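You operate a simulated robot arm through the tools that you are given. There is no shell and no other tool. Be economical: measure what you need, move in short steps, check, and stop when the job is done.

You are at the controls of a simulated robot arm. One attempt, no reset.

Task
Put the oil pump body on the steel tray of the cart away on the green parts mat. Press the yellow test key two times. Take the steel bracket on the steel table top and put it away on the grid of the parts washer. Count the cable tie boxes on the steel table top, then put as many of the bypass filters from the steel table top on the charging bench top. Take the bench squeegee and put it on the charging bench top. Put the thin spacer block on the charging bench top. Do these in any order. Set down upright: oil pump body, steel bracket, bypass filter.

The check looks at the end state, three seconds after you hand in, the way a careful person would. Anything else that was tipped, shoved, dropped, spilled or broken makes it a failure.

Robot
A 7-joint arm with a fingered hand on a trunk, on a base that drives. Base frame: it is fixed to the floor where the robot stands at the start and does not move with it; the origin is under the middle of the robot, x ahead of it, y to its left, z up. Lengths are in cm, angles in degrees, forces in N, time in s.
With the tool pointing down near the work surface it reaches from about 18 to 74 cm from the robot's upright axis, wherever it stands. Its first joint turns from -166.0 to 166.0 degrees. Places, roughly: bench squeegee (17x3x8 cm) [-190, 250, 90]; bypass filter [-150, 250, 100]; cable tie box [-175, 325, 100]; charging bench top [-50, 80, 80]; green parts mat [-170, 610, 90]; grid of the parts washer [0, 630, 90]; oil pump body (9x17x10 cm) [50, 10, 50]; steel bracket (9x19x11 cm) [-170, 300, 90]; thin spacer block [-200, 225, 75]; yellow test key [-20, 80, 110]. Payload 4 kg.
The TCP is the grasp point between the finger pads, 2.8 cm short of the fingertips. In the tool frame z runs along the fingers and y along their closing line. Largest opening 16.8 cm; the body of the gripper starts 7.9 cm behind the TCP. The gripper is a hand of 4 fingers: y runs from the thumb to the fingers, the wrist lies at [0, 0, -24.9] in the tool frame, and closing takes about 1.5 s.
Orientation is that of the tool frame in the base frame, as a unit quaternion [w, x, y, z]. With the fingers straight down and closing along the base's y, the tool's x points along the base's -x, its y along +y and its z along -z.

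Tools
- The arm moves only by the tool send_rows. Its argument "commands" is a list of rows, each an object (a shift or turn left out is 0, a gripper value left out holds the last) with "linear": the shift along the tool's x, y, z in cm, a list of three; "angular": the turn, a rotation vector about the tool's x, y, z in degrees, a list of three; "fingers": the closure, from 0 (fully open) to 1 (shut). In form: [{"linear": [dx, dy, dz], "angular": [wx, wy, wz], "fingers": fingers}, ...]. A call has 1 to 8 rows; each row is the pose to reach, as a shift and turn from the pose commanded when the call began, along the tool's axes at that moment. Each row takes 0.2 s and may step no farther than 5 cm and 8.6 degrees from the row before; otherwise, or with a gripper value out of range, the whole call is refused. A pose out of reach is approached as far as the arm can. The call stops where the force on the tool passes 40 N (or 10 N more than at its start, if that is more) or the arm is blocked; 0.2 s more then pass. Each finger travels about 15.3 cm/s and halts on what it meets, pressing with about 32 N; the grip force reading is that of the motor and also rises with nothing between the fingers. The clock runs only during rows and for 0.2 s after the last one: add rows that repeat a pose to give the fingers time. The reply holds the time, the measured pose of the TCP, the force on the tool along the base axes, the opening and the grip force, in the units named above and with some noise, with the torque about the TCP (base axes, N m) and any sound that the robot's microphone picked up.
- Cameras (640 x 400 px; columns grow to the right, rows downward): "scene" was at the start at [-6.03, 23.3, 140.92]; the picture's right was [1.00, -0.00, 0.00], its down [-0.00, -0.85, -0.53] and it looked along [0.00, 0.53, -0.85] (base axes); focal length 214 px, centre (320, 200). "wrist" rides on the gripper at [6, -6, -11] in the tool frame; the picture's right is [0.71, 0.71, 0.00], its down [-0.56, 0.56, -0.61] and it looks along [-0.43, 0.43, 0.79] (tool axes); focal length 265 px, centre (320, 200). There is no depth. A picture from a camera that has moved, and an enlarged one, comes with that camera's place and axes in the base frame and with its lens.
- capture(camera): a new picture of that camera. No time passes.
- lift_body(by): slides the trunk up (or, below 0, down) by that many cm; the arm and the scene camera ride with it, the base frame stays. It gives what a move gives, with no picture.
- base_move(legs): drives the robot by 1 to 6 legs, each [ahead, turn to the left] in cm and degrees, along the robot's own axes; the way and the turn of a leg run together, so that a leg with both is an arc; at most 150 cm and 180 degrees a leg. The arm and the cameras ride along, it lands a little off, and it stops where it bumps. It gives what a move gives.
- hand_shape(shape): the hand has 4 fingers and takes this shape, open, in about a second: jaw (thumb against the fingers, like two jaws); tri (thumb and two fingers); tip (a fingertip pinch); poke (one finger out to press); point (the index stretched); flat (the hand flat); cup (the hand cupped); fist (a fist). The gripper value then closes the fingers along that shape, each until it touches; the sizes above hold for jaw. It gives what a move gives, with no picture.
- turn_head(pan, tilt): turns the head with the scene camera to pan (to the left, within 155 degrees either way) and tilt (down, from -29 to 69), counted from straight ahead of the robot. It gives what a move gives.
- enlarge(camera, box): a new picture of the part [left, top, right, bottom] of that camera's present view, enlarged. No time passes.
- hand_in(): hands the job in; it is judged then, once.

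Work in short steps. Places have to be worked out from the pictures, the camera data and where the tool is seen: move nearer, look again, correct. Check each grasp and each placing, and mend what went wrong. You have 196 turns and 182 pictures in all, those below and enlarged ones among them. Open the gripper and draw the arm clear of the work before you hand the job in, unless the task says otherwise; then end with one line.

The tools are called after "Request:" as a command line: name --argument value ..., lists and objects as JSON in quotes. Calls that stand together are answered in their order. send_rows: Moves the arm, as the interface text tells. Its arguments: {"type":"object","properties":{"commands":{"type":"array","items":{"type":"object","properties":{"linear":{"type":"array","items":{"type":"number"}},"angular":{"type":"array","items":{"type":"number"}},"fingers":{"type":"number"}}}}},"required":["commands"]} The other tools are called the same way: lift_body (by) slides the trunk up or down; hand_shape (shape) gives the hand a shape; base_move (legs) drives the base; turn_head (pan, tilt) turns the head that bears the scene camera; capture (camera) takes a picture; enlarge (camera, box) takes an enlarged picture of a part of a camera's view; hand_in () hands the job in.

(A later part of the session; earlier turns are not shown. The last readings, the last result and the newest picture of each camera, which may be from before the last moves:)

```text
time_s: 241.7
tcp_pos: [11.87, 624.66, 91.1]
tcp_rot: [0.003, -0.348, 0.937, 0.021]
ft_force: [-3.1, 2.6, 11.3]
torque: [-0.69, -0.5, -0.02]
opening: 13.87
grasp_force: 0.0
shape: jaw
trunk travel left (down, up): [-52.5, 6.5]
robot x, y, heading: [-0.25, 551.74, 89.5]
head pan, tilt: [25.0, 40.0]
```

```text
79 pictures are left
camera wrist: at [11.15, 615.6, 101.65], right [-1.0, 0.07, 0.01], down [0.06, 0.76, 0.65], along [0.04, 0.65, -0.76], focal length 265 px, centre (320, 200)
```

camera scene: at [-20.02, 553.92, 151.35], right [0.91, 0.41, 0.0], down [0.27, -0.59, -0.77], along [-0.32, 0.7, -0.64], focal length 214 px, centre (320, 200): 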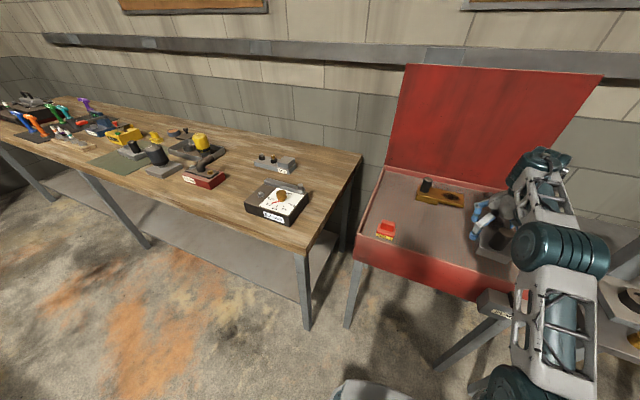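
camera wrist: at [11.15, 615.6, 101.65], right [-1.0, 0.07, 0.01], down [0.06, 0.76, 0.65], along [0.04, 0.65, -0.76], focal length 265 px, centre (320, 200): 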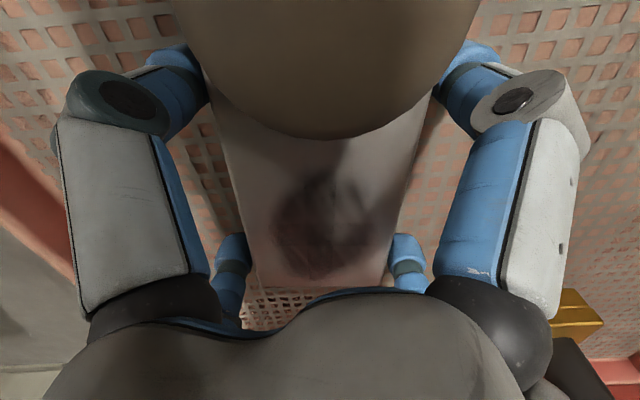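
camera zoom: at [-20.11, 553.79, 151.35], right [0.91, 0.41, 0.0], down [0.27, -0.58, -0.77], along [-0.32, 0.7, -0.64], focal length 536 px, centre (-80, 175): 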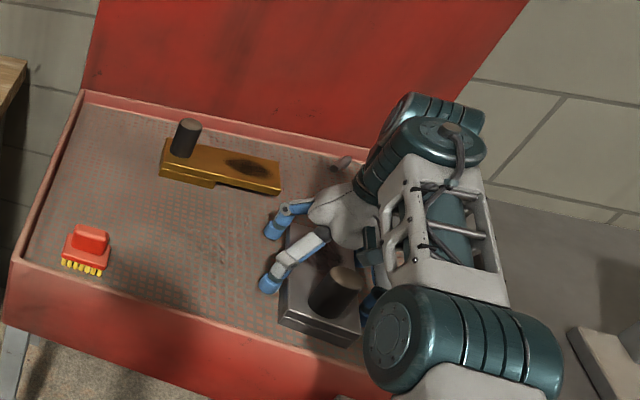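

The bracket is released and flat on the grid, and the residual force is the fingertips on the grid. I rise straight up.

Request:
send_rows --commands '[{"linear": [0, 0, -1]}, {"linear": [0, 0, -3]}, {"linear": [0, 0, -6]}, {"linear": [0, 0, -10]}, {"linear": [0, 0, -14]}, {"linear": [0, 0, -16]}]'

Request:
enlarge --camera "scene" --box '[360, 130, 600, 290]'

Request:
capture --camera "wrist"

```text
time_s: 243.1
tcp_pos: [12.16, 622.79, 105.53]
tcp_rot: [0.002, -0.348, 0.937, 0.02]
ft_force: [-0.4, 0.6, 0.7]
torque: [0.02, 0.02, -0.01]
opening: 14.1
grasp_force: 0.2
shape: jaw
out of reach, approached as far as the arm can: row 6
trunk travel left (down, up): [-52.5, 6.5]
robot x, y, heading: [-0.55, 551.72, 89.5]
head pan, tilt: [25.0, 40.0]
```

```text
2.50 times, centred on (480, 210) of scene
camera zoom: at [-20.03, 553.86, 151.36], right [0.91, 0.41, 0.0], down [0.27, -0.59, -0.77], along [-0.32, 0.7, -0.64], focal length 536 px, centre (-80, 175)
```

zoom: 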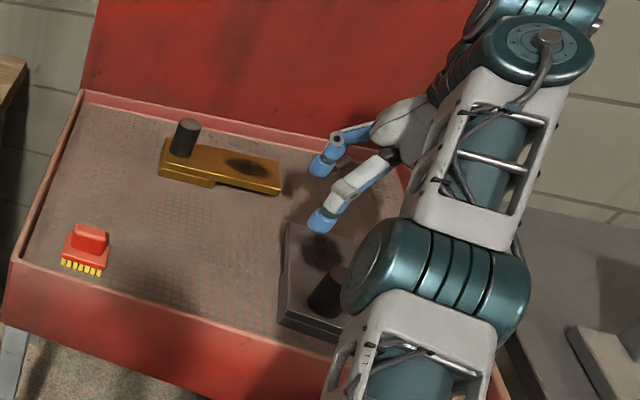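

```text
77 pictures are left
camera wrist: at [11.52, 613.8, 116.06], right [-1.0, 0.07, 0.01], down [0.07, 0.76, 0.65], along [0.04, 0.64, -0.76], focal length 265 px, centre (320, 200)
```

wrist: 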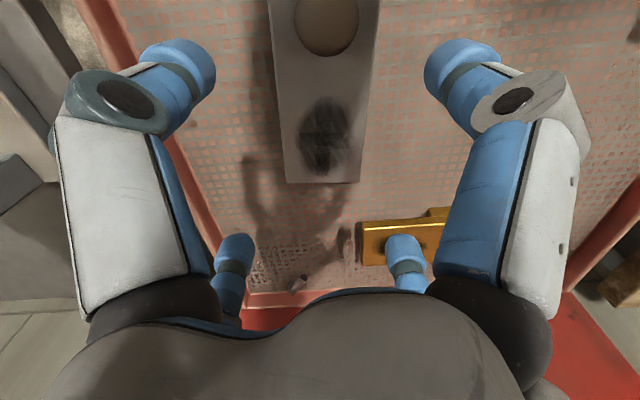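

The bracket lies flat on the grid. I retract the arm, raise the trunk and drive back to the steel table's east side for the orange filter.

Request:
send_rows --commands '[{"linear": [4.4, -1.25, -1]}, {"linear": [8.8, -2.5, -2]}, {"linear": [13.2, -3.75, -3]}, {"linear": [17.6, -5, -3]}, {"linear": [22, -6.3, -3]}, {"linear": [26.2, -7.5, -3]}]'

Request:
lift_body --by 6

Request:
base_move --legs '[[-32, 0], [0, 90.5], [97, 0], [0, 90], [120, 0], [120, 0]]'

Request:
capture --camera "scene"

```text
time_s: 244.5
tcp_pos: [-3.27, 599.68, 107.84]
tcp_rot: [0.003, -0.348, 0.937, 0.021]
ft_force: [0.5, -0.1, -0.1]
torque: [0.05, 0.0, 0.02]
opening: 14.11
grasp_force: 0.1
shape: jaw
trunk travel left (down, up): [-52.5, 6.5]
robot x, y, heading: [-0.1, 552.08, 89.4]
head pan, tilt: [25.0, 40.0]
```

```text
time_s: 245.5
tcp_pos: [-3.13, 599.87, 113.69]
tcp_rot: [0.003, -0.348, 0.937, 0.021]
ft_force: [0.0, -0.1, 0.8]
torque: [-0.02, 0.01, -0.03]
opening: 14.1
grasp_force: 0.0
shape: jaw
trunk travel left (down, up): [-58.5, 0.5]
robot x, y, heading: [-0.32, 551.83, 89.3]
head pan, tilt: [25.0, 40.0]
```

```text
time_s: 271.4
tcp_pos: [-95.5, 229.78, 113.7]
tcp_rot: [0.021, 0.937, 0.349, -0.002]
ft_force: [0.9, 0.4, 0.1]
torque: [0.01, -0.02, 0.03]
opening: 14.13
grasp_force: 0.1
shape: jaw
trunk travel left (down, up): [-58.5, 0.5]
robot x, y, heading: [-98.72, 278.04, -90.6]
head pan, tilt: [25.0, 40.0]
```

```text
76 pictures are left
camera scene: at [-78.87, 276.0, 157.36], right [-0.91, -0.42, 0.0], down [-0.27, 0.58, -0.77], along [0.32, -0.7, -0.64], focal length 214 px, centre (320, 200)
```

scene: 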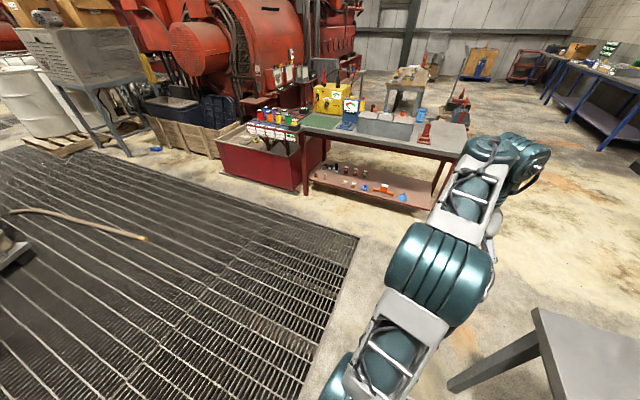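

The orange filter is beside me at about (-138, 268). I turn right 68°, which swings the hand over it, and look.

Request:
base_move --legs '[[0, -68]]'

Request:
turn_head --pan 10 --tilt 55

Request:
capture --camera "scene"

Request:
capture --camera "wrist"

```text
time_s: 274.8
tcp_pos: [-142.39, 257.49, 113.85]
tcp_rot: [0.015, 0.97, -0.242, -0.013]
ft_force: [0.1, -0.2, -0.1]
torque: [0.01, 0.0, -0.01]
opening: 14.09
grasp_force: 0.1
shape: jaw
trunk travel left (down, up): [-58.5, 0.5]
robot x, y, heading: [-98.94, 277.58, -159.4]
head pan, tilt: [25.0, 40.0]
```

```text
time_s: 275.6
tcp_pos: [-142.36, 257.6, 113.71]
tcp_rot: [0.016, 0.97, -0.242, -0.013]
ft_force: [0.6, -0.3, -0.6]
torque: [-0.02, 0.0, -0.02]
opening: 14.13
grasp_force: 0.0
shape: jaw
trunk travel left (down, up): [-58.5, 0.5]
robot x, y, heading: [-98.56, 277.82, -158.9]
head pan, tilt: [10.0, 55.0]
```

```text
75 pictures are left
camera scene: at [-93.59, 261.03, 155.29], right [-0.51, 0.86, 0.0], down [0.7, 0.42, -0.57], along [-0.49, -0.29, -0.82], focal length 214 px, centre (320, 200)
```

scene: 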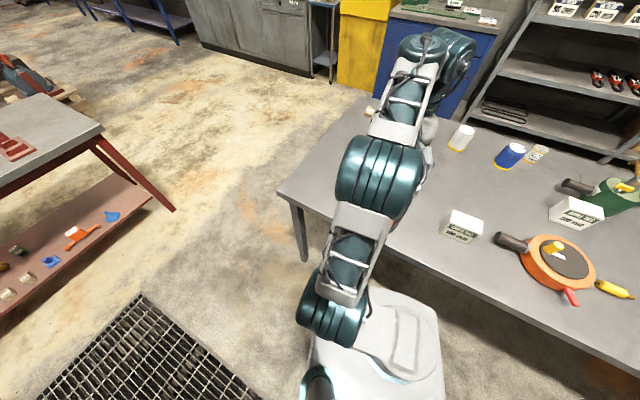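

```text
74 pictures are left
camera wrist: at [-133.88, 260.29, 124.39], right [0.29, -0.96, 0.01], down [-0.73, -0.22, 0.65], along [-0.61, -0.2, -0.76], focal length 265 px, centre (320, 200)
```

wrist: 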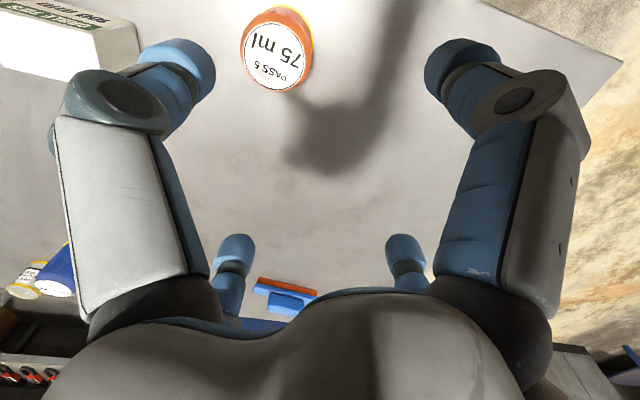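

The label shows it is a bypass filter, centred near (-140.5, 262.3). I centre over it, level the tool and open fully.

Request:
send_rows --commands '[{"linear": [-0.3, -2.5, 0], "angular": [1, 0.5, 0], "fingers": 0}, {"linear": [-0.53, -5.04, 0], "angular": [2.1, 1, 0]}, {"linear": [-0.53, -5.04, 4], "angular": [2.1, 1, 0]}, {"linear": [-0.53, -5.04, 8], "angular": [2.1, 1, 0]}]'

Request:
capture --camera "wrist"

```text
time_s: 276.6
tcp_pos: [-140.58, 261.77, 105.91]
tcp_rot: [0.001, 0.97, -0.242, -0.002]
ft_force: [-0.8, -0.2, 0.2]
torque: [0.01, 0.01, 0.01]
opening: 16.81
grasp_force: 0.1
shape: jaw
trunk travel left (down, up): [-58.5, 0.5]
robot x, y, heading: [-98.54, 277.99, -159.1]
head pan, tilt: [10.0, 55.0]
```

```text
73 pictures are left
camera wrist: at [-132.48, 264.39, 116.81], right [0.29, -0.96, 0.0], down [-0.75, -0.23, 0.62], along [-0.59, -0.18, -0.79], focal length 265 px, centre (320, 200)
```

wrist: 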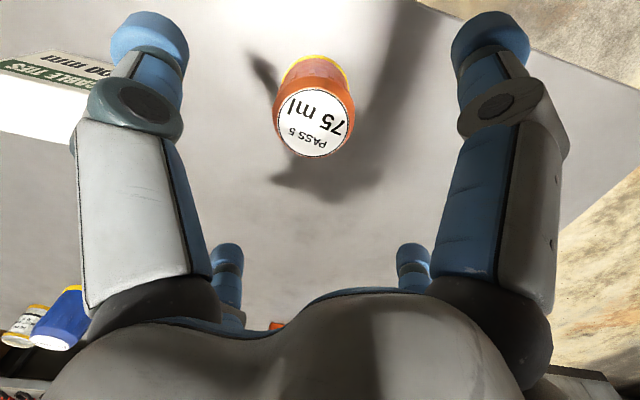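

Alignment is within 0.7 cm. I correct that and descend to TCP z ≈ 93.

Request:
send_rows --commands '[{"linear": [-0.1, -0.6, 3]}, {"linear": [-0.1, -0.6, 6.5]}, {"linear": [-0.1, -0.6, 10]}, {"linear": [-0.1, -0.6, 12.5]}]'

Request:
capture --camera "wrist"

```text
time_s: 277.6
tcp_pos: [-140.38, 262.61, 93.16]
tcp_rot: [0.001, 0.971, -0.241, -0.003]
ft_force: [0.5, 0.3, 0.2]
torque: [0.03, -0.03, 0.0]
opening: 16.78
grasp_force: 0.1
shape: jaw
trunk travel left (down, up): [-58.5, 0.5]
robot x, y, heading: [-98.62, 277.81, -159.1]
head pan, tilt: [10.0, 55.0]
```

```text
72 pictures are left
camera wrist: at [-132.33, 265.17, 104.0], right [0.29, -0.96, 0.0], down [-0.75, -0.23, 0.62], along [-0.59, -0.18, -0.79], focal length 265 px, centre (320, 200)
```

wrist: 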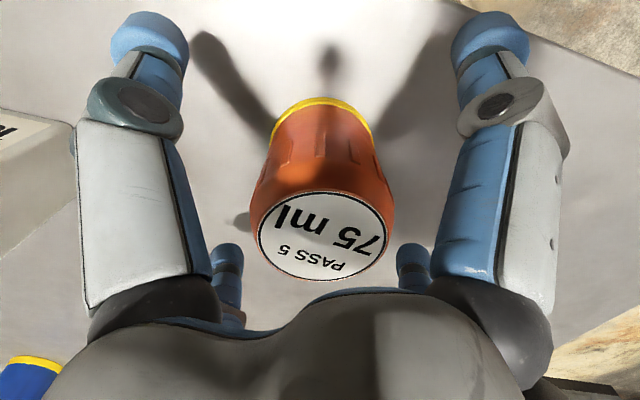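

It is well centred, so I close the fingers.

Request:
send_rows --commands '[{"fingers": 0.2}, {"fingers": 0.4}, {"fingers": 0.6}, {"fingers": 0.8}, {"fingers": 1}, {"fingers": 1}, {"fingers": 1}, {"fingers": 1}]'

Request:
send_rows --commands '[{"linear": [0, 0, -2]}, {"linear": [0, 0, -5]}, {"linear": [0, 0, -9]}, {"linear": [0, 0, -13]}, {"linear": [0, 0, -17]}]'

Request:
capture --camera "wrist"

```text
time_s: 279.4
tcp_pos: [-140.31, 262.58, 93.13]
tcp_rot: [-0.001, 0.97, -0.242, -0.001]
ft_force: [-0.1, -0.2, -0.7]
torque: [-0.02, 0.0, -0.01]
opening: 6.15
grasp_force: 32.2
shape: jaw
trunk travel left (down, up): [-58.5, 0.5]
robot x, y, heading: [-98.97, 277.48, -159.0]
head pan, tilt: [10.0, 55.0]
```

```text
time_s: 280.6
tcp_pos: [-140.5, 262.52, 109.84]
tcp_rot: [0.0, 0.97, -0.241, 0.0]
ft_force: [0.9, -0.2, -4.4]
torque: [0.03, -0.03, 0.03]
opening: 6.12
grasp_force: 31.8
shape: jaw
trunk travel left (down, up): [-58.5, 0.5]
robot x, y, heading: [-98.77, 277.93, -159.3]
head pan, tilt: [10.0, 55.0]
```

```text
71 pictures are left
camera wrist: at [-132.48, 265.0, 120.84], right [0.29, -0.96, 0.0], down [-0.75, -0.23, 0.61], along [-0.59, -0.18, -0.79], focal length 265 px, centre (320, 200)
```

wrist: 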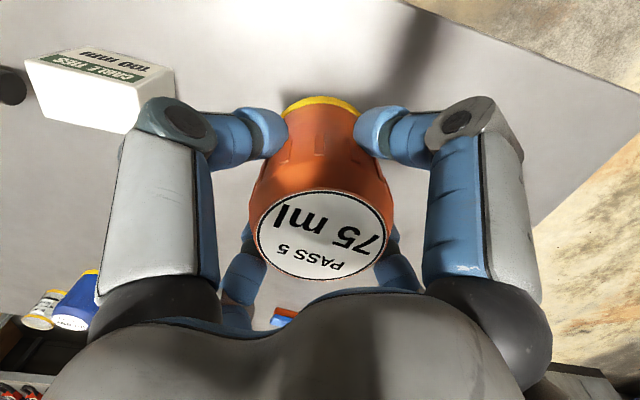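

The filter is held, weighing 4.4 N. I drive south to the back side of the charging bench.

Request:
base_move --legs '[[0, 69], [118, 0]]'

Request:
turn_head --pan 20 --tilt 50

Request:
capture --camera "scene"

Request:
capture --camera "wrist"

```text
time_s: 289.6
tcp_pos: [-101.44, 114.98, 109.92]
tcp_rot: [0.001, 0.939, 0.343, 0.0]
ft_force: [-1.2, 0.2, -3.7]
torque: [0.02, 0.01, 0.02]
opening: 6.11
grasp_force: 32.2
shape: jaw
trunk travel left (down, up): [-58.5, 0.5]
robot x, y, heading: [-100.44, 159.71, -91.3]
head pan, tilt: [10.0, 55.0]
```

```text
time_s: 290.3
tcp_pos: [-101.51, 115.11, 109.9]
tcp_rot: [0.0, 0.939, 0.343, -0.001]
ft_force: [0.0, 0.1, -3.5]
torque: [0.0, -0.01, -0.02]
opening: 6.1
grasp_force: 32.3
shape: jaw
trunk travel left (down, up): [-58.5, 0.5]
robot x, y, heading: [-100.33, 159.62, -91.3]
head pan, tilt: [20.0, 50.0]
```

```text
70 pictures are left
camera scene: at [-81.2, 158.03, 155.94], right [-0.95, -0.32, 0.0], down [-0.25, 0.73, -0.64], along [0.21, -0.61, -0.77], focal length 214 px, centre (320, 200)
```

scene: 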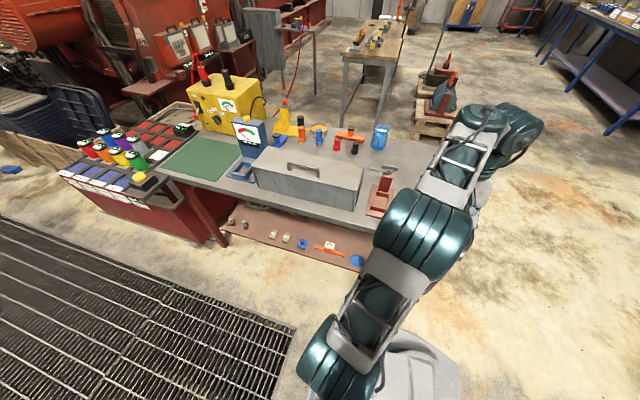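

```text
69 pictures are left
camera wrist: at [-100.87, 123.66, 120.86], right [1.0, -0.09, 0.0], down [-0.07, -0.79, 0.62], along [-0.05, -0.61, -0.79], focal length 265 px, centre (320, 200)
```

wrist: 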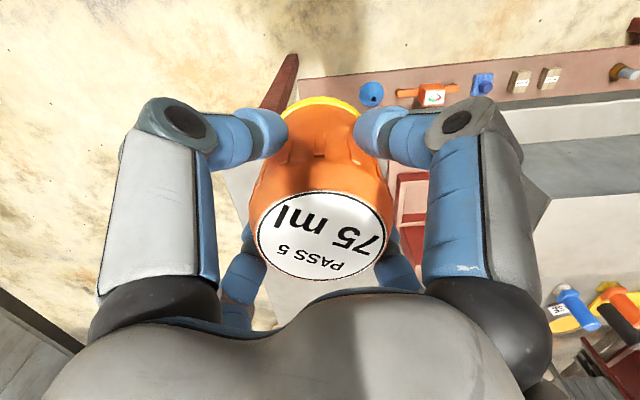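

The bench's left end is at x ≈ -119 and the clamp starts at x ≈ -88, so the strip between is free. I drive 12 cm closer and move the filter over (-98, 81).

Request:
base_move --legs '[[12, 0]]'

Request:
send_rows --commands '[{"linear": [-2.3, 3.8, 0]}, {"linear": [-4.6, 7.6, 0]}, {"linear": [-6.9, 11.5, 0]}, {"linear": [-9.2, 15.3, 0]}, {"linear": [-11.5, 19.1, 0]}, {"linear": [-11.5, 19.1, 2]}]'

Request:
capture --camera "wrist"

Request:
turn_head --pan -25 --tilt 50

Request:
capture --camera "scene"

```text
time_s: 291.5
tcp_pos: [-101.75, 102.87, 109.92]
tcp_rot: [0.0, 0.94, 0.342, -0.002]
ft_force: [0.6, -1.0, -3.8]
torque: [0.05, 0.04, -0.02]
opening: 6.09
grasp_force: 31.7
shape: jaw
trunk travel left (down, up): [-58.5, 0.5]
robot x, y, heading: [-100.39, 147.74, -91.1]
head pan, tilt: [20.0, 50.0]
```

```text
time_s: 292.9
tcp_pos: [-98.11, 81.08, 107.83]
tcp_rot: [0.0, 0.939, 0.344, -0.001]
ft_force: [-0.6, 0.4, -3.6]
torque: [0.02, -0.04, 0.06]
opening: 6.07
grasp_force: 31.7
shape: jaw
trunk travel left (down, up): [-58.5, 0.5]
robot x, y, heading: [-100.23, 147.49, -91.1]
head pan, tilt: [20.0, 50.0]
```

```text
68 pictures are left
camera wrist: at [-97.38, 89.68, 118.78], right [1.0, -0.08, 0.0], down [-0.06, -0.79, 0.62], along [-0.05, -0.61, -0.79], focal length 265 px, centre (320, 200)
```

wrist: 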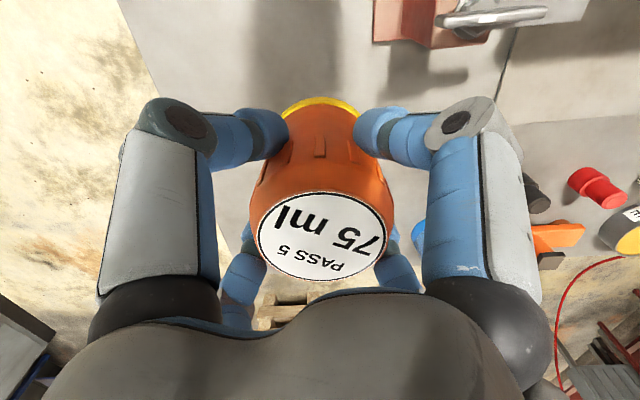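

```text
time_s: 294.1
tcp_pos: [-98.29, 81.14, 107.82]
tcp_rot: [0.001, 0.94, 0.342, -0.001]
ft_force: [-0.1, -0.1, -4.1]
torque: [-0.01, 0.01, -0.01]
opening: 6.09
grasp_force: 32.1
shape: jaw
trunk travel left (down, up): [-58.5, 0.5]
robot x, y, heading: [-100.45, 147.47, -91.2]
head pan, tilt: [-25.0, 50.0]
```

```text
67 pictures are left
camera scene: at [-87.33, 146.27, 155.94], right [-0.9, 0.44, 0.0], down [0.34, 0.69, -0.64], along [-0.28, -0.58, -0.77], focal length 214 px, centre (320, 200)
```

scene: 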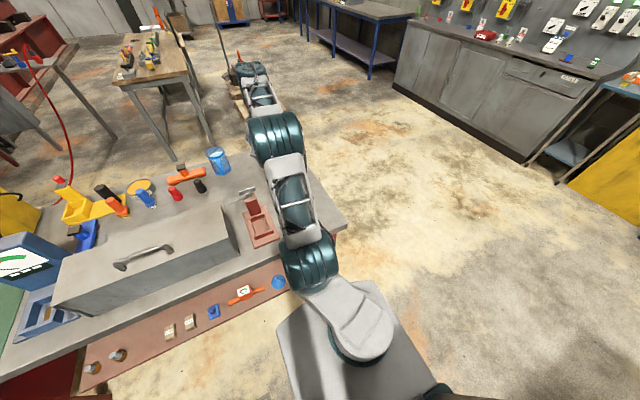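

The clamp occupies x > -88, y > 84. To stay clear of it I creep 5 cm closer and set the filter at about (-100, 75).

Request:
base_move --legs '[[5, 0]]'

Request:
send_rows --commands '[{"linear": [-1.6, -1.1, 4]}, {"linear": [-1.9, -1, 8]}, {"linear": [-2, -0.8, 12]}, {"linear": [-2, -0.8, 16]}]'

Request:
capture --camera "wrist"

Request:
capture --camera "scene"

```text
time_s: 295.0
tcp_pos: [-98.48, 76.0, 107.73]
tcp_rot: [0.0, 0.94, 0.342, 0.0]
ft_force: [-0.5, -0.2, -4.4]
torque: [0.04, 0.0, 0.0]
opening: 6.11
grasp_force: 31.7
shape: jaw
trunk travel left (down, up): [-58.5, 0.5]
robot x, y, heading: [-100.48, 142.4, -91.3]
head pan, tilt: [-25.0, 50.0]
```

```text
time_s: 296.0
tcp_pos: [-100.19, 75.39, 91.63]
tcp_rot: [0.001, 0.94, 0.342, -0.001]
ft_force: [-0.5, -0.2, -3.5]
torque: [0.03, 0.0, -0.03]
opening: 6.09
grasp_force: 32.2
shape: jaw
trunk travel left (down, up): [-58.5, 0.5]
robot x, y, heading: [-100.21, 142.65, -91.1]
head pan, tilt: [-25.0, 50.0]
```

```text
66 pictures are left
camera wrist: at [-99.62, 83.99, 102.47], right [1.0, -0.09, 0.0], down [-0.07, -0.79, 0.62], along [-0.05, -0.61, -0.79], focal length 265 px, centre (320, 200)
```

wrist: 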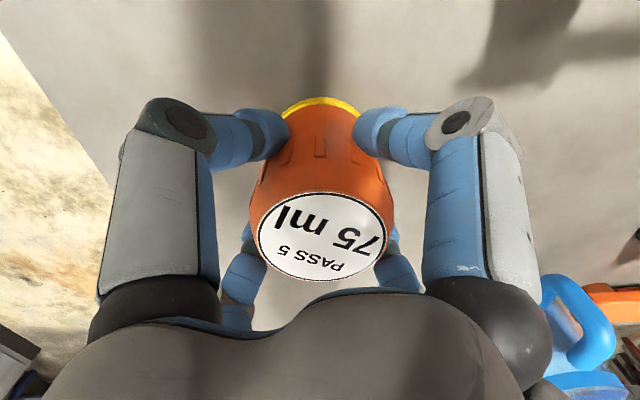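

```text
65 pictures are left
camera scene: at [-87.46, 141.18, 155.94], right [-0.9, 0.44, 0.0], down [0.34, 0.69, -0.64], along [-0.28, -0.58, -0.77], focal length 214 px, centre (320, 200)
```

scene: 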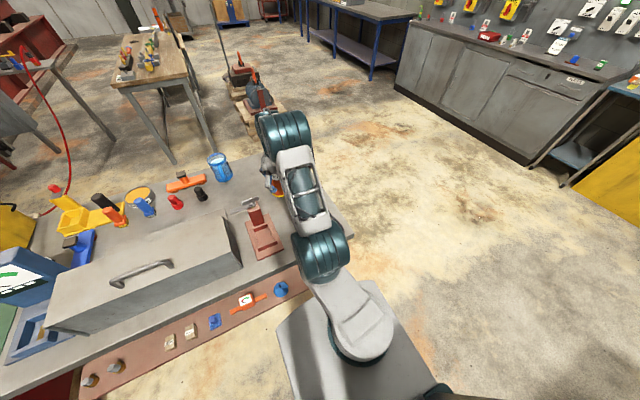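

The surroundings are clear. I lower slowly until the filter touches the bench.

Request:
send_rows --commands '[{"linear": [0, 0, 1]}, {"linear": [0, 0, 2]}, {"linear": [0, 0, 2.6]}, {"linear": [0, 0, 3.1]}, {"linear": [0, 0, 3.6]}, {"linear": [0, 0, 4.1]}]'

```text
time_s: 296.6
tcp_pos: [-100.32, 75.31, 90.9]
tcp_rot: [0.009, 0.939, 0.343, -0.003]
ft_force: [0.2, 7.9, 27.2]
torque: [0.27, -0.01, -0.05]
opening: 6.19
grasp_force: 32.5
shape: jaw
trunk travel left (down, up): [-58.5, 0.5]
robot x, y, heading: [-100.47, 142.5, -91.2]
head pan, tilt: [-25.0, 50.0]
stopped in row 2: the force on the tool passed its limit at 49 N (the readings are from after the stop); the commanded pose is now the measured one
```

Contact came at TCP z ≈ 90.9, so the bench top is about 83.5. I ease up slightly and open.

Request:
send_rows --commands '[{"linear": [0, 0, -0.3], "fingers": 1}, {"linear": [0, 0, -0.3], "fingers": 0.6}, {"linear": [0, 0, -0.3], "fingers": 0.5}, {"linear": [0, 0, -0.3], "fingers": 0.4}, {"linear": [0, 0, -0.3], "fingers": 0.35}, {"linear": [0, 0, -0.3], "fingers": 0.3}, {"linear": [0, 0, -0.3], "fingers": 0.3}]'

Request:
capture --camera "wrist"

```text
time_s: 298.2
tcp_pos: [-100.35, 75.25, 90.99]
tcp_rot: [0.005, 0.94, 0.342, -0.002]
ft_force: [0.0, -0.6, -0.8]
torque: [0.02, -0.02, 0.02]
opening: 11.73
grasp_force: 0.0
shape: jaw
trunk travel left (down, up): [-58.5, 0.5]
robot x, y, heading: [-100.84, 142.35, -91.2]
head pan, tilt: [-25.0, 50.0]
```

```text
64 pictures are left
camera wrist: at [-99.73, 83.86, 101.72], right [1.0, -0.09, 0.0], down [-0.07, -0.78, 0.62], along [-0.05, -0.62, -0.78], focal length 265 px, centre (320, 200)
```

wrist: 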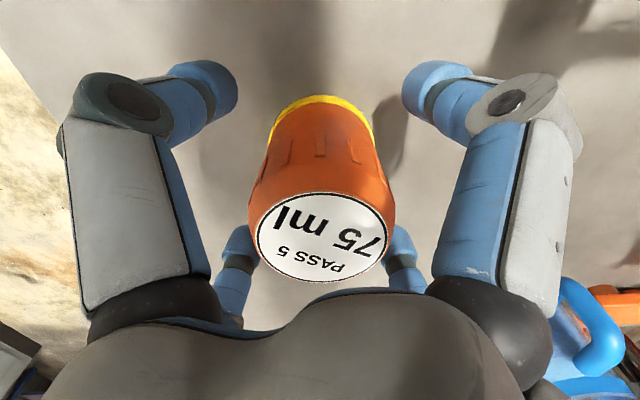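

It stands freely. I rise straight up, check, and retract.

Request:
send_rows --commands '[{"linear": [0, 0, -3]}, {"linear": [0, 0, -7]}, {"linear": [0, 0, -12]}, {"linear": [0, 0, -17]}, {"linear": [3, -4, -20]}, {"linear": [5, -8, -21]}, {"linear": [7.5, -12, -21]}, {"linear": [10, -16, -21]}]'

Request:
capture --camera "wrist"

```text
refused: row 5 steps farther than a row can; nothing moved
```

```text
63 pictures are left
camera wrist: at [-99.73, 83.86, 101.72], right [1.0, -0.09, 0.0], down [-0.07, -0.78, 0.62], along [-0.05, -0.62, -0.78], focal length 265 px, centre (320, 200)
```

wrist: 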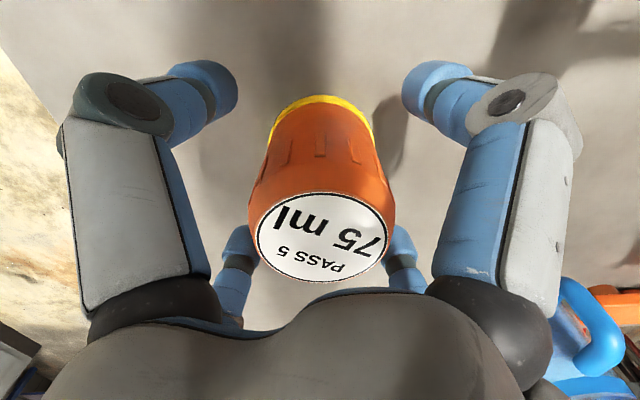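

One row was over the limit, so I redo it with smaller steps.

Request:
send_rows --commands '[{"linear": [0, 0, -3]}, {"linear": [0, 0, -7]}, {"linear": [0, 0, -11.5]}, {"linear": [0, 0, -16]}, {"linear": [0, 0, -20]}, {"linear": [2, -4, -20]}, {"linear": [4, -8, -20]}, {"linear": [6, -12, -20]}]'

Request:
turn_head --pan -15 --tilt 55

Request:
capture --camera "wrist"

```text
time_s: 300.0
tcp_pos: [-103.43, 88.7, 110.59]
tcp_rot: [0.005, 0.94, 0.342, -0.003]
ft_force: [-0.6, -0.2, -1.0]
torque: [0.02, -0.05, 0.01]
opening: 11.73
grasp_force: 0.1
shape: jaw
trunk travel left (down, up): [-58.5, 0.5]
robot x, y, heading: [-100.31, 142.56, -91.2]
head pan, tilt: [-25.0, 50.0]
```

```text
time_s: 300.7
tcp_pos: [-103.45, 88.43, 110.62]
tcp_rot: [0.006, 0.94, 0.342, -0.003]
ft_force: [0.6, -0.3, -0.3]
torque: [-0.01, -0.02, -0.02]
opening: 11.75
grasp_force: 0.0
shape: jaw
trunk travel left (down, up): [-58.5, 0.5]
robot x, y, heading: [-100.15, 142.61, -91.4]
head pan, tilt: [-15.0, 55.0]
```

```text
62 pictures are left
camera wrist: at [-102.76, 97.16, 121.45], right [1.0, -0.09, 0.0], down [-0.07, -0.78, 0.62], along [-0.05, -0.62, -0.78], focal length 265 px, centre (320, 200)
```

wrist: 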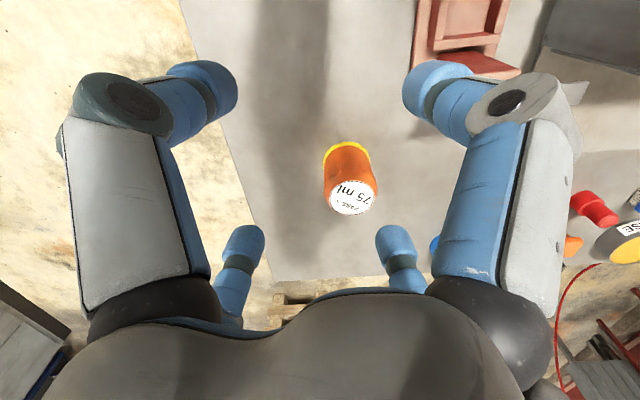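

The orange filter stands upright on the bench. Next I drive to the south end of the steel table for the squeegee and spacer.

Request:
base_move --legs '[[0, -89], [95, 0], [0, -90], [28, 0]]'

Request:
turn_head --pan 10 --tilt 50

Request:
capture --camera "scene"

Request:
capture --camera "wrist"

```text
time_s: 314.8
tcp_pos: [-191.06, 224.52, 110.59]
tcp_rot: [0.004, -0.34, 0.94, 0.005]
ft_force: [0.4, -0.2, 0.2]
torque: [0.01, 0.03, 0.0]
opening: 11.74
grasp_force: 0.1
shape: jaw
trunk travel left (down, up): [-58.5, 0.5]
robot x, y, heading: [-194.34, 170.29, 88.3]
head pan, tilt: [-15.0, 55.0]
```

```text
time_s: 315.7
tcp_pos: [-191.05, 224.36, 110.69]
tcp_rot: [0.003, -0.34, 0.941, 0.006]
ft_force: [-0.2, 0.0, 0.1]
torque: [-0.03, -0.01, 0.02]
opening: 11.71
grasp_force: 0.1
shape: jaw
trunk travel left (down, up): [-58.5, 0.5]
robot x, y, heading: [-194.01, 170.42, 88.5]
head pan, tilt: [10.0, 50.0]
```

```text
61 pictures are left
camera scene: at [-211.92, 172.57, 155.94], right [0.99, 0.14, 0.0], down [0.11, -0.76, -0.64], along [-0.09, 0.64, -0.77], focal length 214 px, centre (320, 200)
```

scene: 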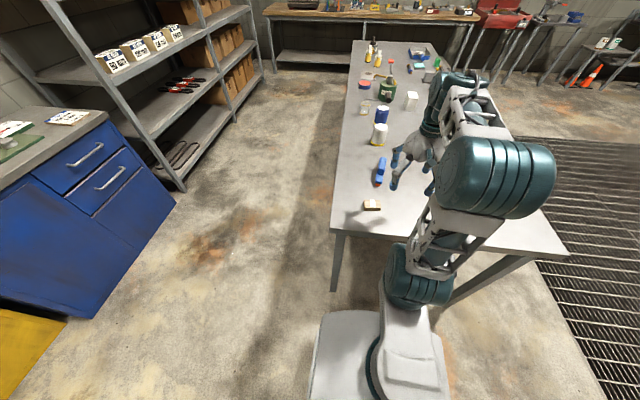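

```text
60 pictures are left
camera wrist: at [-191.92, 215.73, 121.44], right [-1.0, 0.09, 0.0], down [0.07, 0.78, 0.62], along [0.06, 0.62, -0.78], focal length 265 px, centre (320, 200)
```

wrist: 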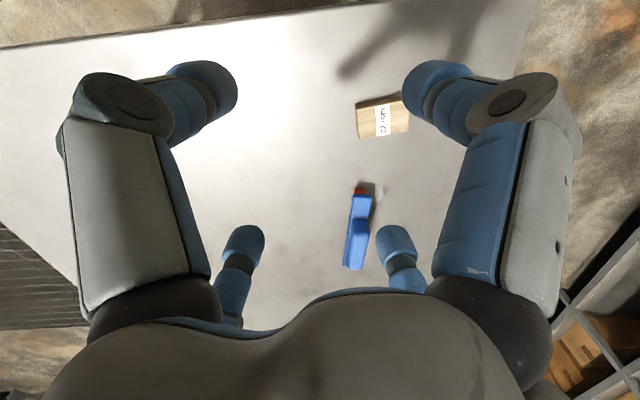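

I enlarge the wrist and scene views on the squeegee and spacer.

Request:
enlarge --camera "wrist" --box '[320, 80, 440, 290]'

Request:
enlarge --camera "scene" --box '[340, 110, 430, 220]'

```text
1.90 times, centred on (380, 185) of wrist
camera zoom: at [-191.92, 215.73, 121.44], right [-1.0, 0.09, 0.0], down [0.07, 0.78, 0.62], along [0.06, 0.62, -0.78], focal length 506 px, centre (206, 229)
```

zoom: 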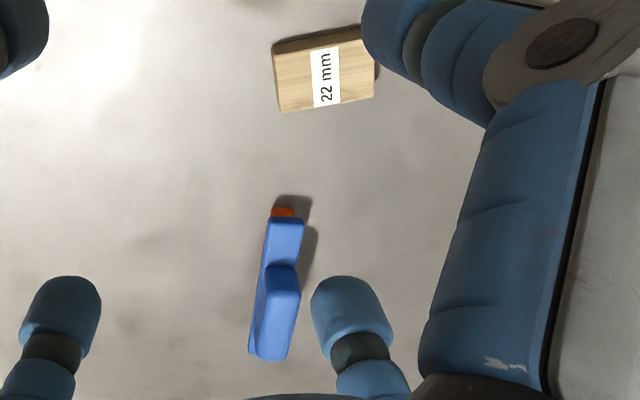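

```text
3.64 times, centred on (385, 165) of scene
camera zoom: at [-211.92, 172.57, 155.94], right [0.99, 0.14, 0.0], down [0.11, -0.76, -0.64], along [-0.09, 0.64, -0.77], focal length 780 px, centre (84, 327)
```

zoom: 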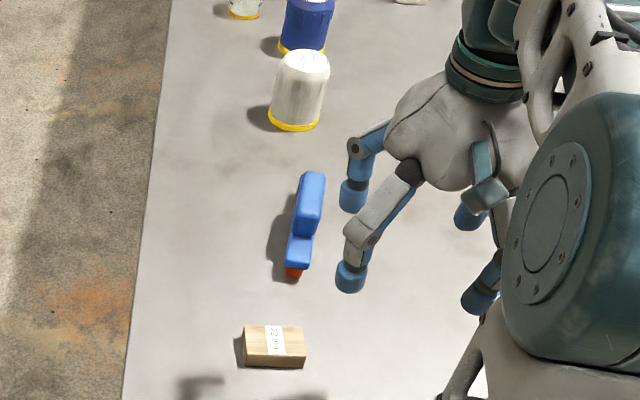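

The squeegee lies along y, centred near (-195.2, 250.3), and the spacer is at about (-198.6, 229). I drive 13 cm closer and move over the squeegee, since the diagonal jaw orientation already fits.

Request:
base_move --legs '[[13, 0]]'

Request:
send_rows --commands '[{"linear": [-1.2, 3.2, 0], "fingers": 0}, {"linear": [-2.4, 6.4, 0]}, {"linear": [-3.6, 9.6, 0]}, {"linear": [-4.7, 12.86, 0]}, {"linear": [-4.7, 12.86, 3]}]'

Request:
capture --camera "wrist"

```text
time_s: 317.0
tcp_pos: [-190.49, 237.14, 110.49]
tcp_rot: [0.002, -0.338, 0.941, 0.004]
ft_force: [0.6, 0.2, -0.8]
torque: [-0.04, 0.0, -0.01]
opening: 11.71
grasp_force: 0.1
shape: jaw
trunk travel left (down, up): [-58.5, 0.5]
robot x, y, heading: [-193.98, 182.85, 88.2]
head pan, tilt: [10.0, 50.0]
```

```text
time_s: 318.2
tcp_pos: [-194.82, 250.17, 107.57]
tcp_rot: [0.003, -0.338, 0.941, 0.005]
ft_force: [0.2, -0.8, 0.5]
torque: [-0.02, -0.01, 0.0]
opening: 16.8
grasp_force: 0.0
shape: jaw
trunk travel left (down, up): [-58.5, 0.5]
robot x, y, heading: [-193.78, 182.96, 87.8]
head pan, tilt: [10.0, 50.0]
```

```text
57 pictures are left
camera wrist: at [-195.76, 241.57, 118.37], right [-1.0, 0.1, 0.0], down [0.08, 0.78, 0.62], along [0.06, 0.62, -0.78], focal length 265 px, centre (320, 200)
```

wrist: 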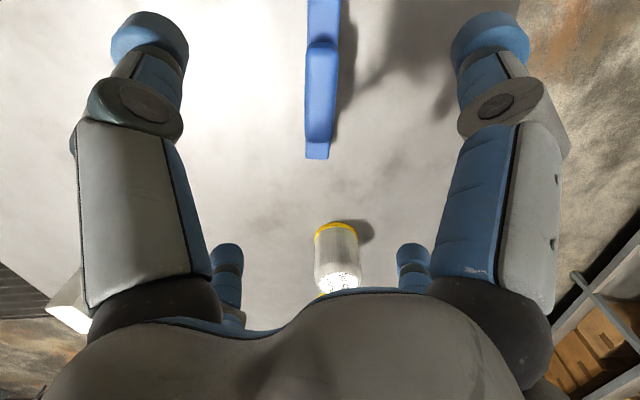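

The alignment is good. I descend to TCP z ≈ 91 over the squeegee.

Request:
send_rows --commands '[{"linear": [0, 0, 4]}, {"linear": [0, 0, 8]}, {"linear": [0, 0, 12]}, {"linear": [0, 0, 15]}, {"linear": [0, 0, 16.6]}]'

Request:
capture --camera "wrist"

Request:
enlarge --camera "scene" --box '[330, 110, 450, 220]'

```text
time_s: 319.4
tcp_pos: [-194.97, 250.16, 90.81]
tcp_rot: [0.002, -0.338, 0.941, 0.006]
ft_force: [-0.9, 0.1, -0.7]
torque: [0.02, 0.04, 0.02]
opening: 16.8
grasp_force: 0.1
shape: jaw
trunk travel left (down, up): [-58.5, 0.5]
robot x, y, heading: [-193.82, 183.04, 88.1]
head pan, tilt: [10.0, 50.0]
```

```text
56 pictures are left
camera wrist: at [-195.95, 241.56, 101.68], right [-1.0, 0.09, 0.0], down [0.07, 0.78, 0.62], along [0.06, 0.62, -0.78], focal length 265 px, centre (320, 200)
```

wrist: 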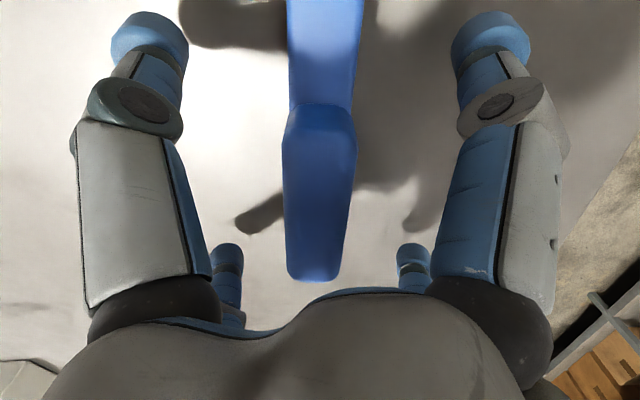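

```text
3.64 times, centred on (390, 165) of scene
camera zoom: at [-211.54, 185.39, 155.94], right [0.99, 0.14, 0.0], down [0.11, -0.76, -0.64], along [-0.09, 0.64, -0.77], focal length 780 px, centre (66, 327)
```

zoom: 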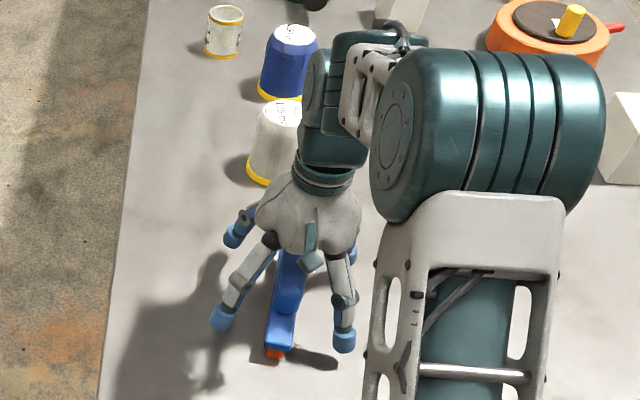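

The squeegee is centred between the fingers, so I close.

Request:
send_rows --commands '[{"fingers": 0.2}, {"fingers": 0.4}, {"fingers": 0.6}, {"fingers": 0.8}, {"fingers": 1}, {"fingers": 1}, {"fingers": 1}, {"fingers": 1}]'

Request:
send_rows --commands '[{"linear": [0, 0, -1]}, {"linear": [0, 0, -3]}, {"linear": [0, 0, -5]}]'

Request:
capture --camera "wrist"

Request:
enlarge --camera "scene" --box '[330, 110, 450, 220]'

```text
time_s: 321.2
tcp_pos: [-194.93, 250.12, 90.81]
tcp_rot: [0.003, -0.339, 0.941, 0.004]
ft_force: [-0.2, -0.1, -0.4]
torque: [-0.02, 0.0, -0.01]
opening: 4.04
grasp_force: 32.1
shape: jaw
trunk travel left (down, up): [-58.5, 0.5]
robot x, y, heading: [-193.76, 183.5, 88.2]
head pan, tilt: [10.0, 50.0]
```

```text
time_s: 322.0
tcp_pos: [-194.97, 249.97, 96.01]
tcp_rot: [0.004, -0.338, 0.941, 0.006]
ft_force: [-0.3, -0.5, -0.9]
torque: [0.04, 0.02, 0.01]
opening: 4.05
grasp_force: 32.1
shape: jaw
trunk travel left (down, up): [-58.5, 0.5]
robot x, y, heading: [-193.91, 182.99, 88.1]
head pan, tilt: [10.0, 50.0]
```

```text
54 pictures are left
camera wrist: at [-195.98, 241.34, 106.86], right [-1.0, 0.1, 0.0], down [0.07, 0.78, 0.62], along [0.06, 0.62, -0.78], focal length 265 px, centre (320, 200)
```

wrist: 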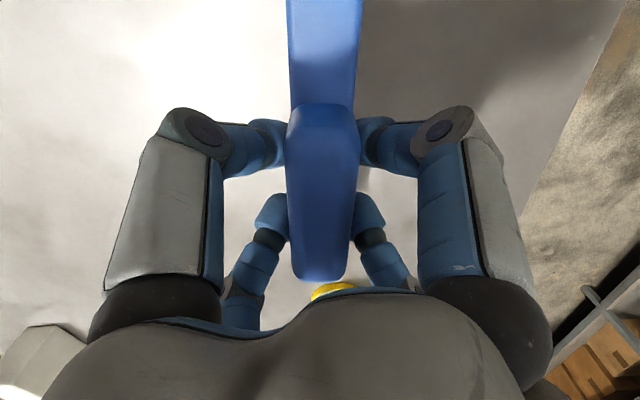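

```text
3.64 times, centred on (390, 165) of scene
camera zoom: at [-211.54, 185.37, 155.94], right [0.99, 0.14, 0.0], down [0.11, -0.76, -0.64], along [-0.09, 0.64, -0.77], focal length 780 px, centre (66, 327)
```

zoom: 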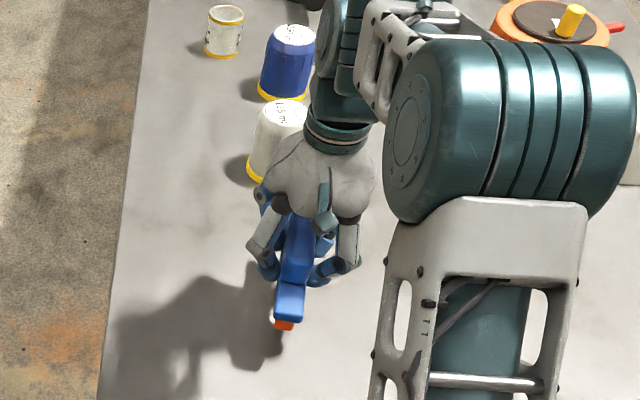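

The squeegee is firmly held. I lift it, back south past the bench's end and approach the bench from its left side.

Request:
send_rows --commands '[{"linear": [0, 0, -4]}, {"linear": [0, 0, -8]}, {"linear": [1, -3, -12]}, {"linear": [2, -6, -14]}, {"linear": [3.5, -10, -14]}]'

Request:
base_move --legs '[[-103, 0], [0, -88], [32, 0]]'

Request:
turn_head --pan 15 --tilt 50

Request:
capture --camera "scene"

Request:
capture --camera "wrist"

```text
refused: row 3 steps farther than a row can; nothing moved
```

```text
time_s: 332.7
tcp_pos: [-97.34, 88.53, 96.0]
tcp_rot: [0.002, 0.398, 0.917, 0.0]
ft_force: [-23.6, -2.4, -5.4]
torque: [-0.06, 0.65, 0.09]
opening: 4.03
grasp_force: 31.4
shape: jaw
trunk travel left (down, up): [-58.5, 0.5]
robot x, y, heading: [-163.77, 83.23, 1.7]
head pan, tilt: [10.0, 50.0]
```

```text
time_s: 333.4
tcp_pos: [-97.34, 88.4, 95.8]
tcp_rot: [0.001, 0.398, 0.917, -0.001]
ft_force: [-11.2, 0.7, -1.6]
torque: [0.01, 0.14, 0.1]
opening: 4.04
grasp_force: 32.4
shape: jaw
trunk travel left (down, up): [-58.5, 0.5]
robot x, y, heading: [-163.29, 83.65, 1.8]
head pan, tilt: [15.0, 50.0]
```

```text
52 pictures are left
camera scene: at [-162.75, 101.71, 155.94], right [0.29, -0.96, 0.0], down [-0.73, -0.22, -0.64], along [0.62, 0.19, -0.77], focal length 214 px, centre (320, 200)
```

scene: 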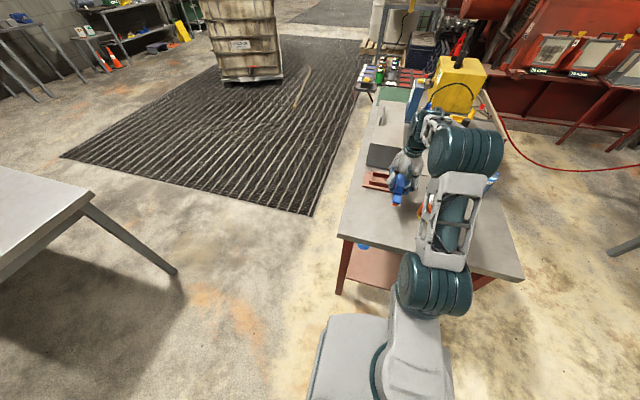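

```text
51 pictures are left
camera wrist: at [-105.91, 88.86, 106.83], right [0.03, 1.0, 0.0], down [0.79, -0.02, 0.61], along [0.61, -0.02, -0.79], focal length 265 px, centre (320, 200)
```

wrist: 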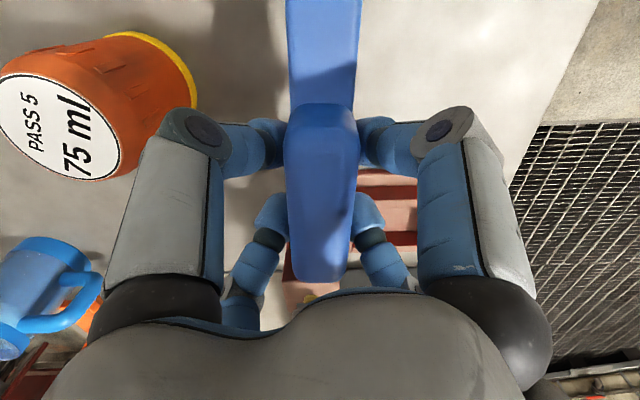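

The arm rows were refused for an oversized step, so the hand rode along low and the squeegee's tip lightly touches the clamp base. I back it off gently and check the clamp.

Request:
send_rows --commands '[{"linear": [1, -1.1, 0]}, {"linear": [2.4, -2.5, 0]}, {"linear": [4, -4.2, 0]}]'

Request:
capture --camera "wrist"

Request:
enlarge --camera "scene" --box '[330, 80, 530, 290]'

```text
time_s: 334.1
tcp_pos: [-103.04, 88.63, 95.99]
tcp_rot: [0.002, 0.397, 0.918, 0.0]
ft_force: [-0.1, -0.3, -0.5]
torque: [-0.01, -0.05, 0.0]
opening: 4.04
grasp_force: 31.3
shape: jaw
trunk travel left (down, up): [-58.5, 0.5]
robot x, y, heading: [-163.54, 83.52, 2.0]
head pan, tilt: [15.0, 50.0]
```

```text
50 pictures are left
camera wrist: at [-111.63, 88.89, 106.85], right [0.03, 1.0, 0.0], down [0.79, -0.03, 0.62], along [0.62, -0.02, -0.79], focal length 265 px, centre (320, 200)
```

wrist: 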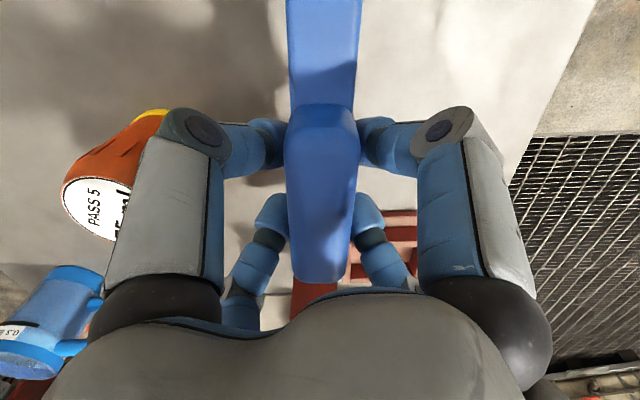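

```text
1.90 times, centred on (430, 185) of scene
camera zoom: at [-162.63, 101.72, 155.94], right [0.29, -0.96, 0.0], down [-0.73, -0.22, -0.64], along [0.62, 0.19, -0.77], focal length 408 px, centre (110, 229)
```

zoom: 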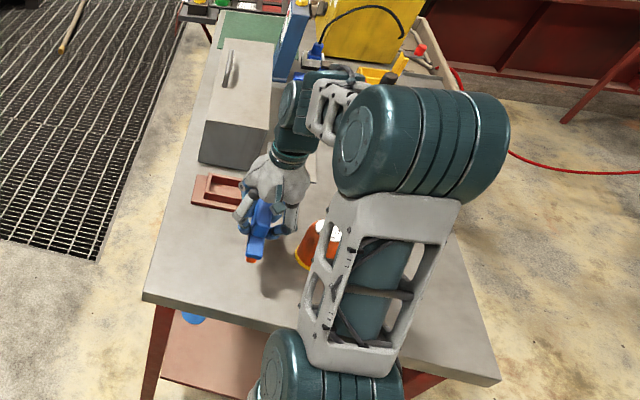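

The clamp base still measures at its earlier place (left edge x ≈ -92), so it is unmoved. I set the squeegee down at about (-106.5, 90), clear of the orange filter.

Request:
send_rows --commands '[{"linear": [1.7, -0.8, 0]}, {"linear": [3.4, -1.6, 0]}, {"linear": [3.4, -1.6, 3]}, {"linear": [3.4, -1.6, 5.5]}, {"linear": [3.4, -1.6, 6.3]}, {"linear": [3.4, -1.6, 7]}, {"linear": [3.4, -1.6, 7.6]}]'

Request:
capture --camera "wrist"

```text
time_s: 335.8
tcp_pos: [-106.28, 89.92, 88.69]
tcp_rot: [0.004, 0.397, 0.918, 0.003]
ft_force: [-1.6, 0.4, 37.5]
torque: [0.0, 0.12, -0.04]
opening: 4.13
grasp_force: 32.1
shape: jaw
trunk travel left (down, up): [-58.5, 0.5]
robot x, y, heading: [-163.27, 83.69, 1.9]
head pan, tilt: [15.0, 50.0]
```

```text
48 pictures are left
camera wrist: at [-115.01, 90.24, 99.52], right [0.03, 1.0, 0.0], down [0.78, -0.03, 0.62], along [0.62, -0.02, -0.78], focal length 265 px, centre (320, 200)
```

wrist: 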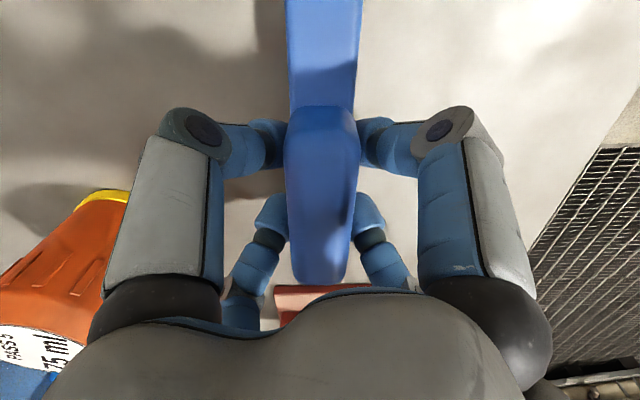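

It sits on the bench. I ease up, open moderately, check, then lift.

Request:
send_rows --commands '[{"linear": [0, 0, -0.3], "fingers": 1}, {"linear": [0, 0, -0.3], "fingers": 0.7}, {"linear": [0, 0, -0.3], "fingers": 0.6}, {"linear": [0, 0, -0.3], "fingers": 0.5}, {"linear": [0, 0, -0.3], "fingers": 0.45}, {"linear": [0, 0, -0.3], "fingers": 0.45}]'

Request:
capture --camera "wrist"

```text
time_s: 337.1
tcp_pos: [-106.35, 89.94, 88.51]
tcp_rot: [0.001, 0.398, 0.918, 0.0]
ft_force: [0.1, 0.3, 0.1]
torque: [-0.03, -0.01, -0.01]
opening: 9.18
grasp_force: 0.0
shape: jaw
trunk travel left (down, up): [-58.5, 0.5]
robot x, y, heading: [-163.62, 83.07, 1.8]
head pan, tilt: [15.0, 50.0]
```

```text
47 pictures are left
camera wrist: at [-115.01, 90.23, 99.44], right [0.03, 1.0, 0.0], down [0.79, -0.02, 0.62], along [0.62, -0.02, -0.79], focal length 265 px, centre (320, 200)
```

wrist: 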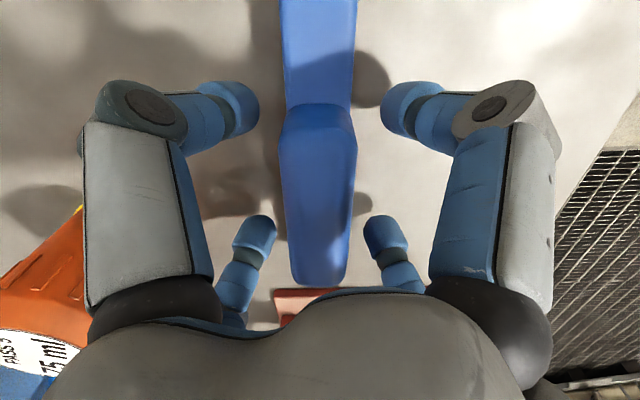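

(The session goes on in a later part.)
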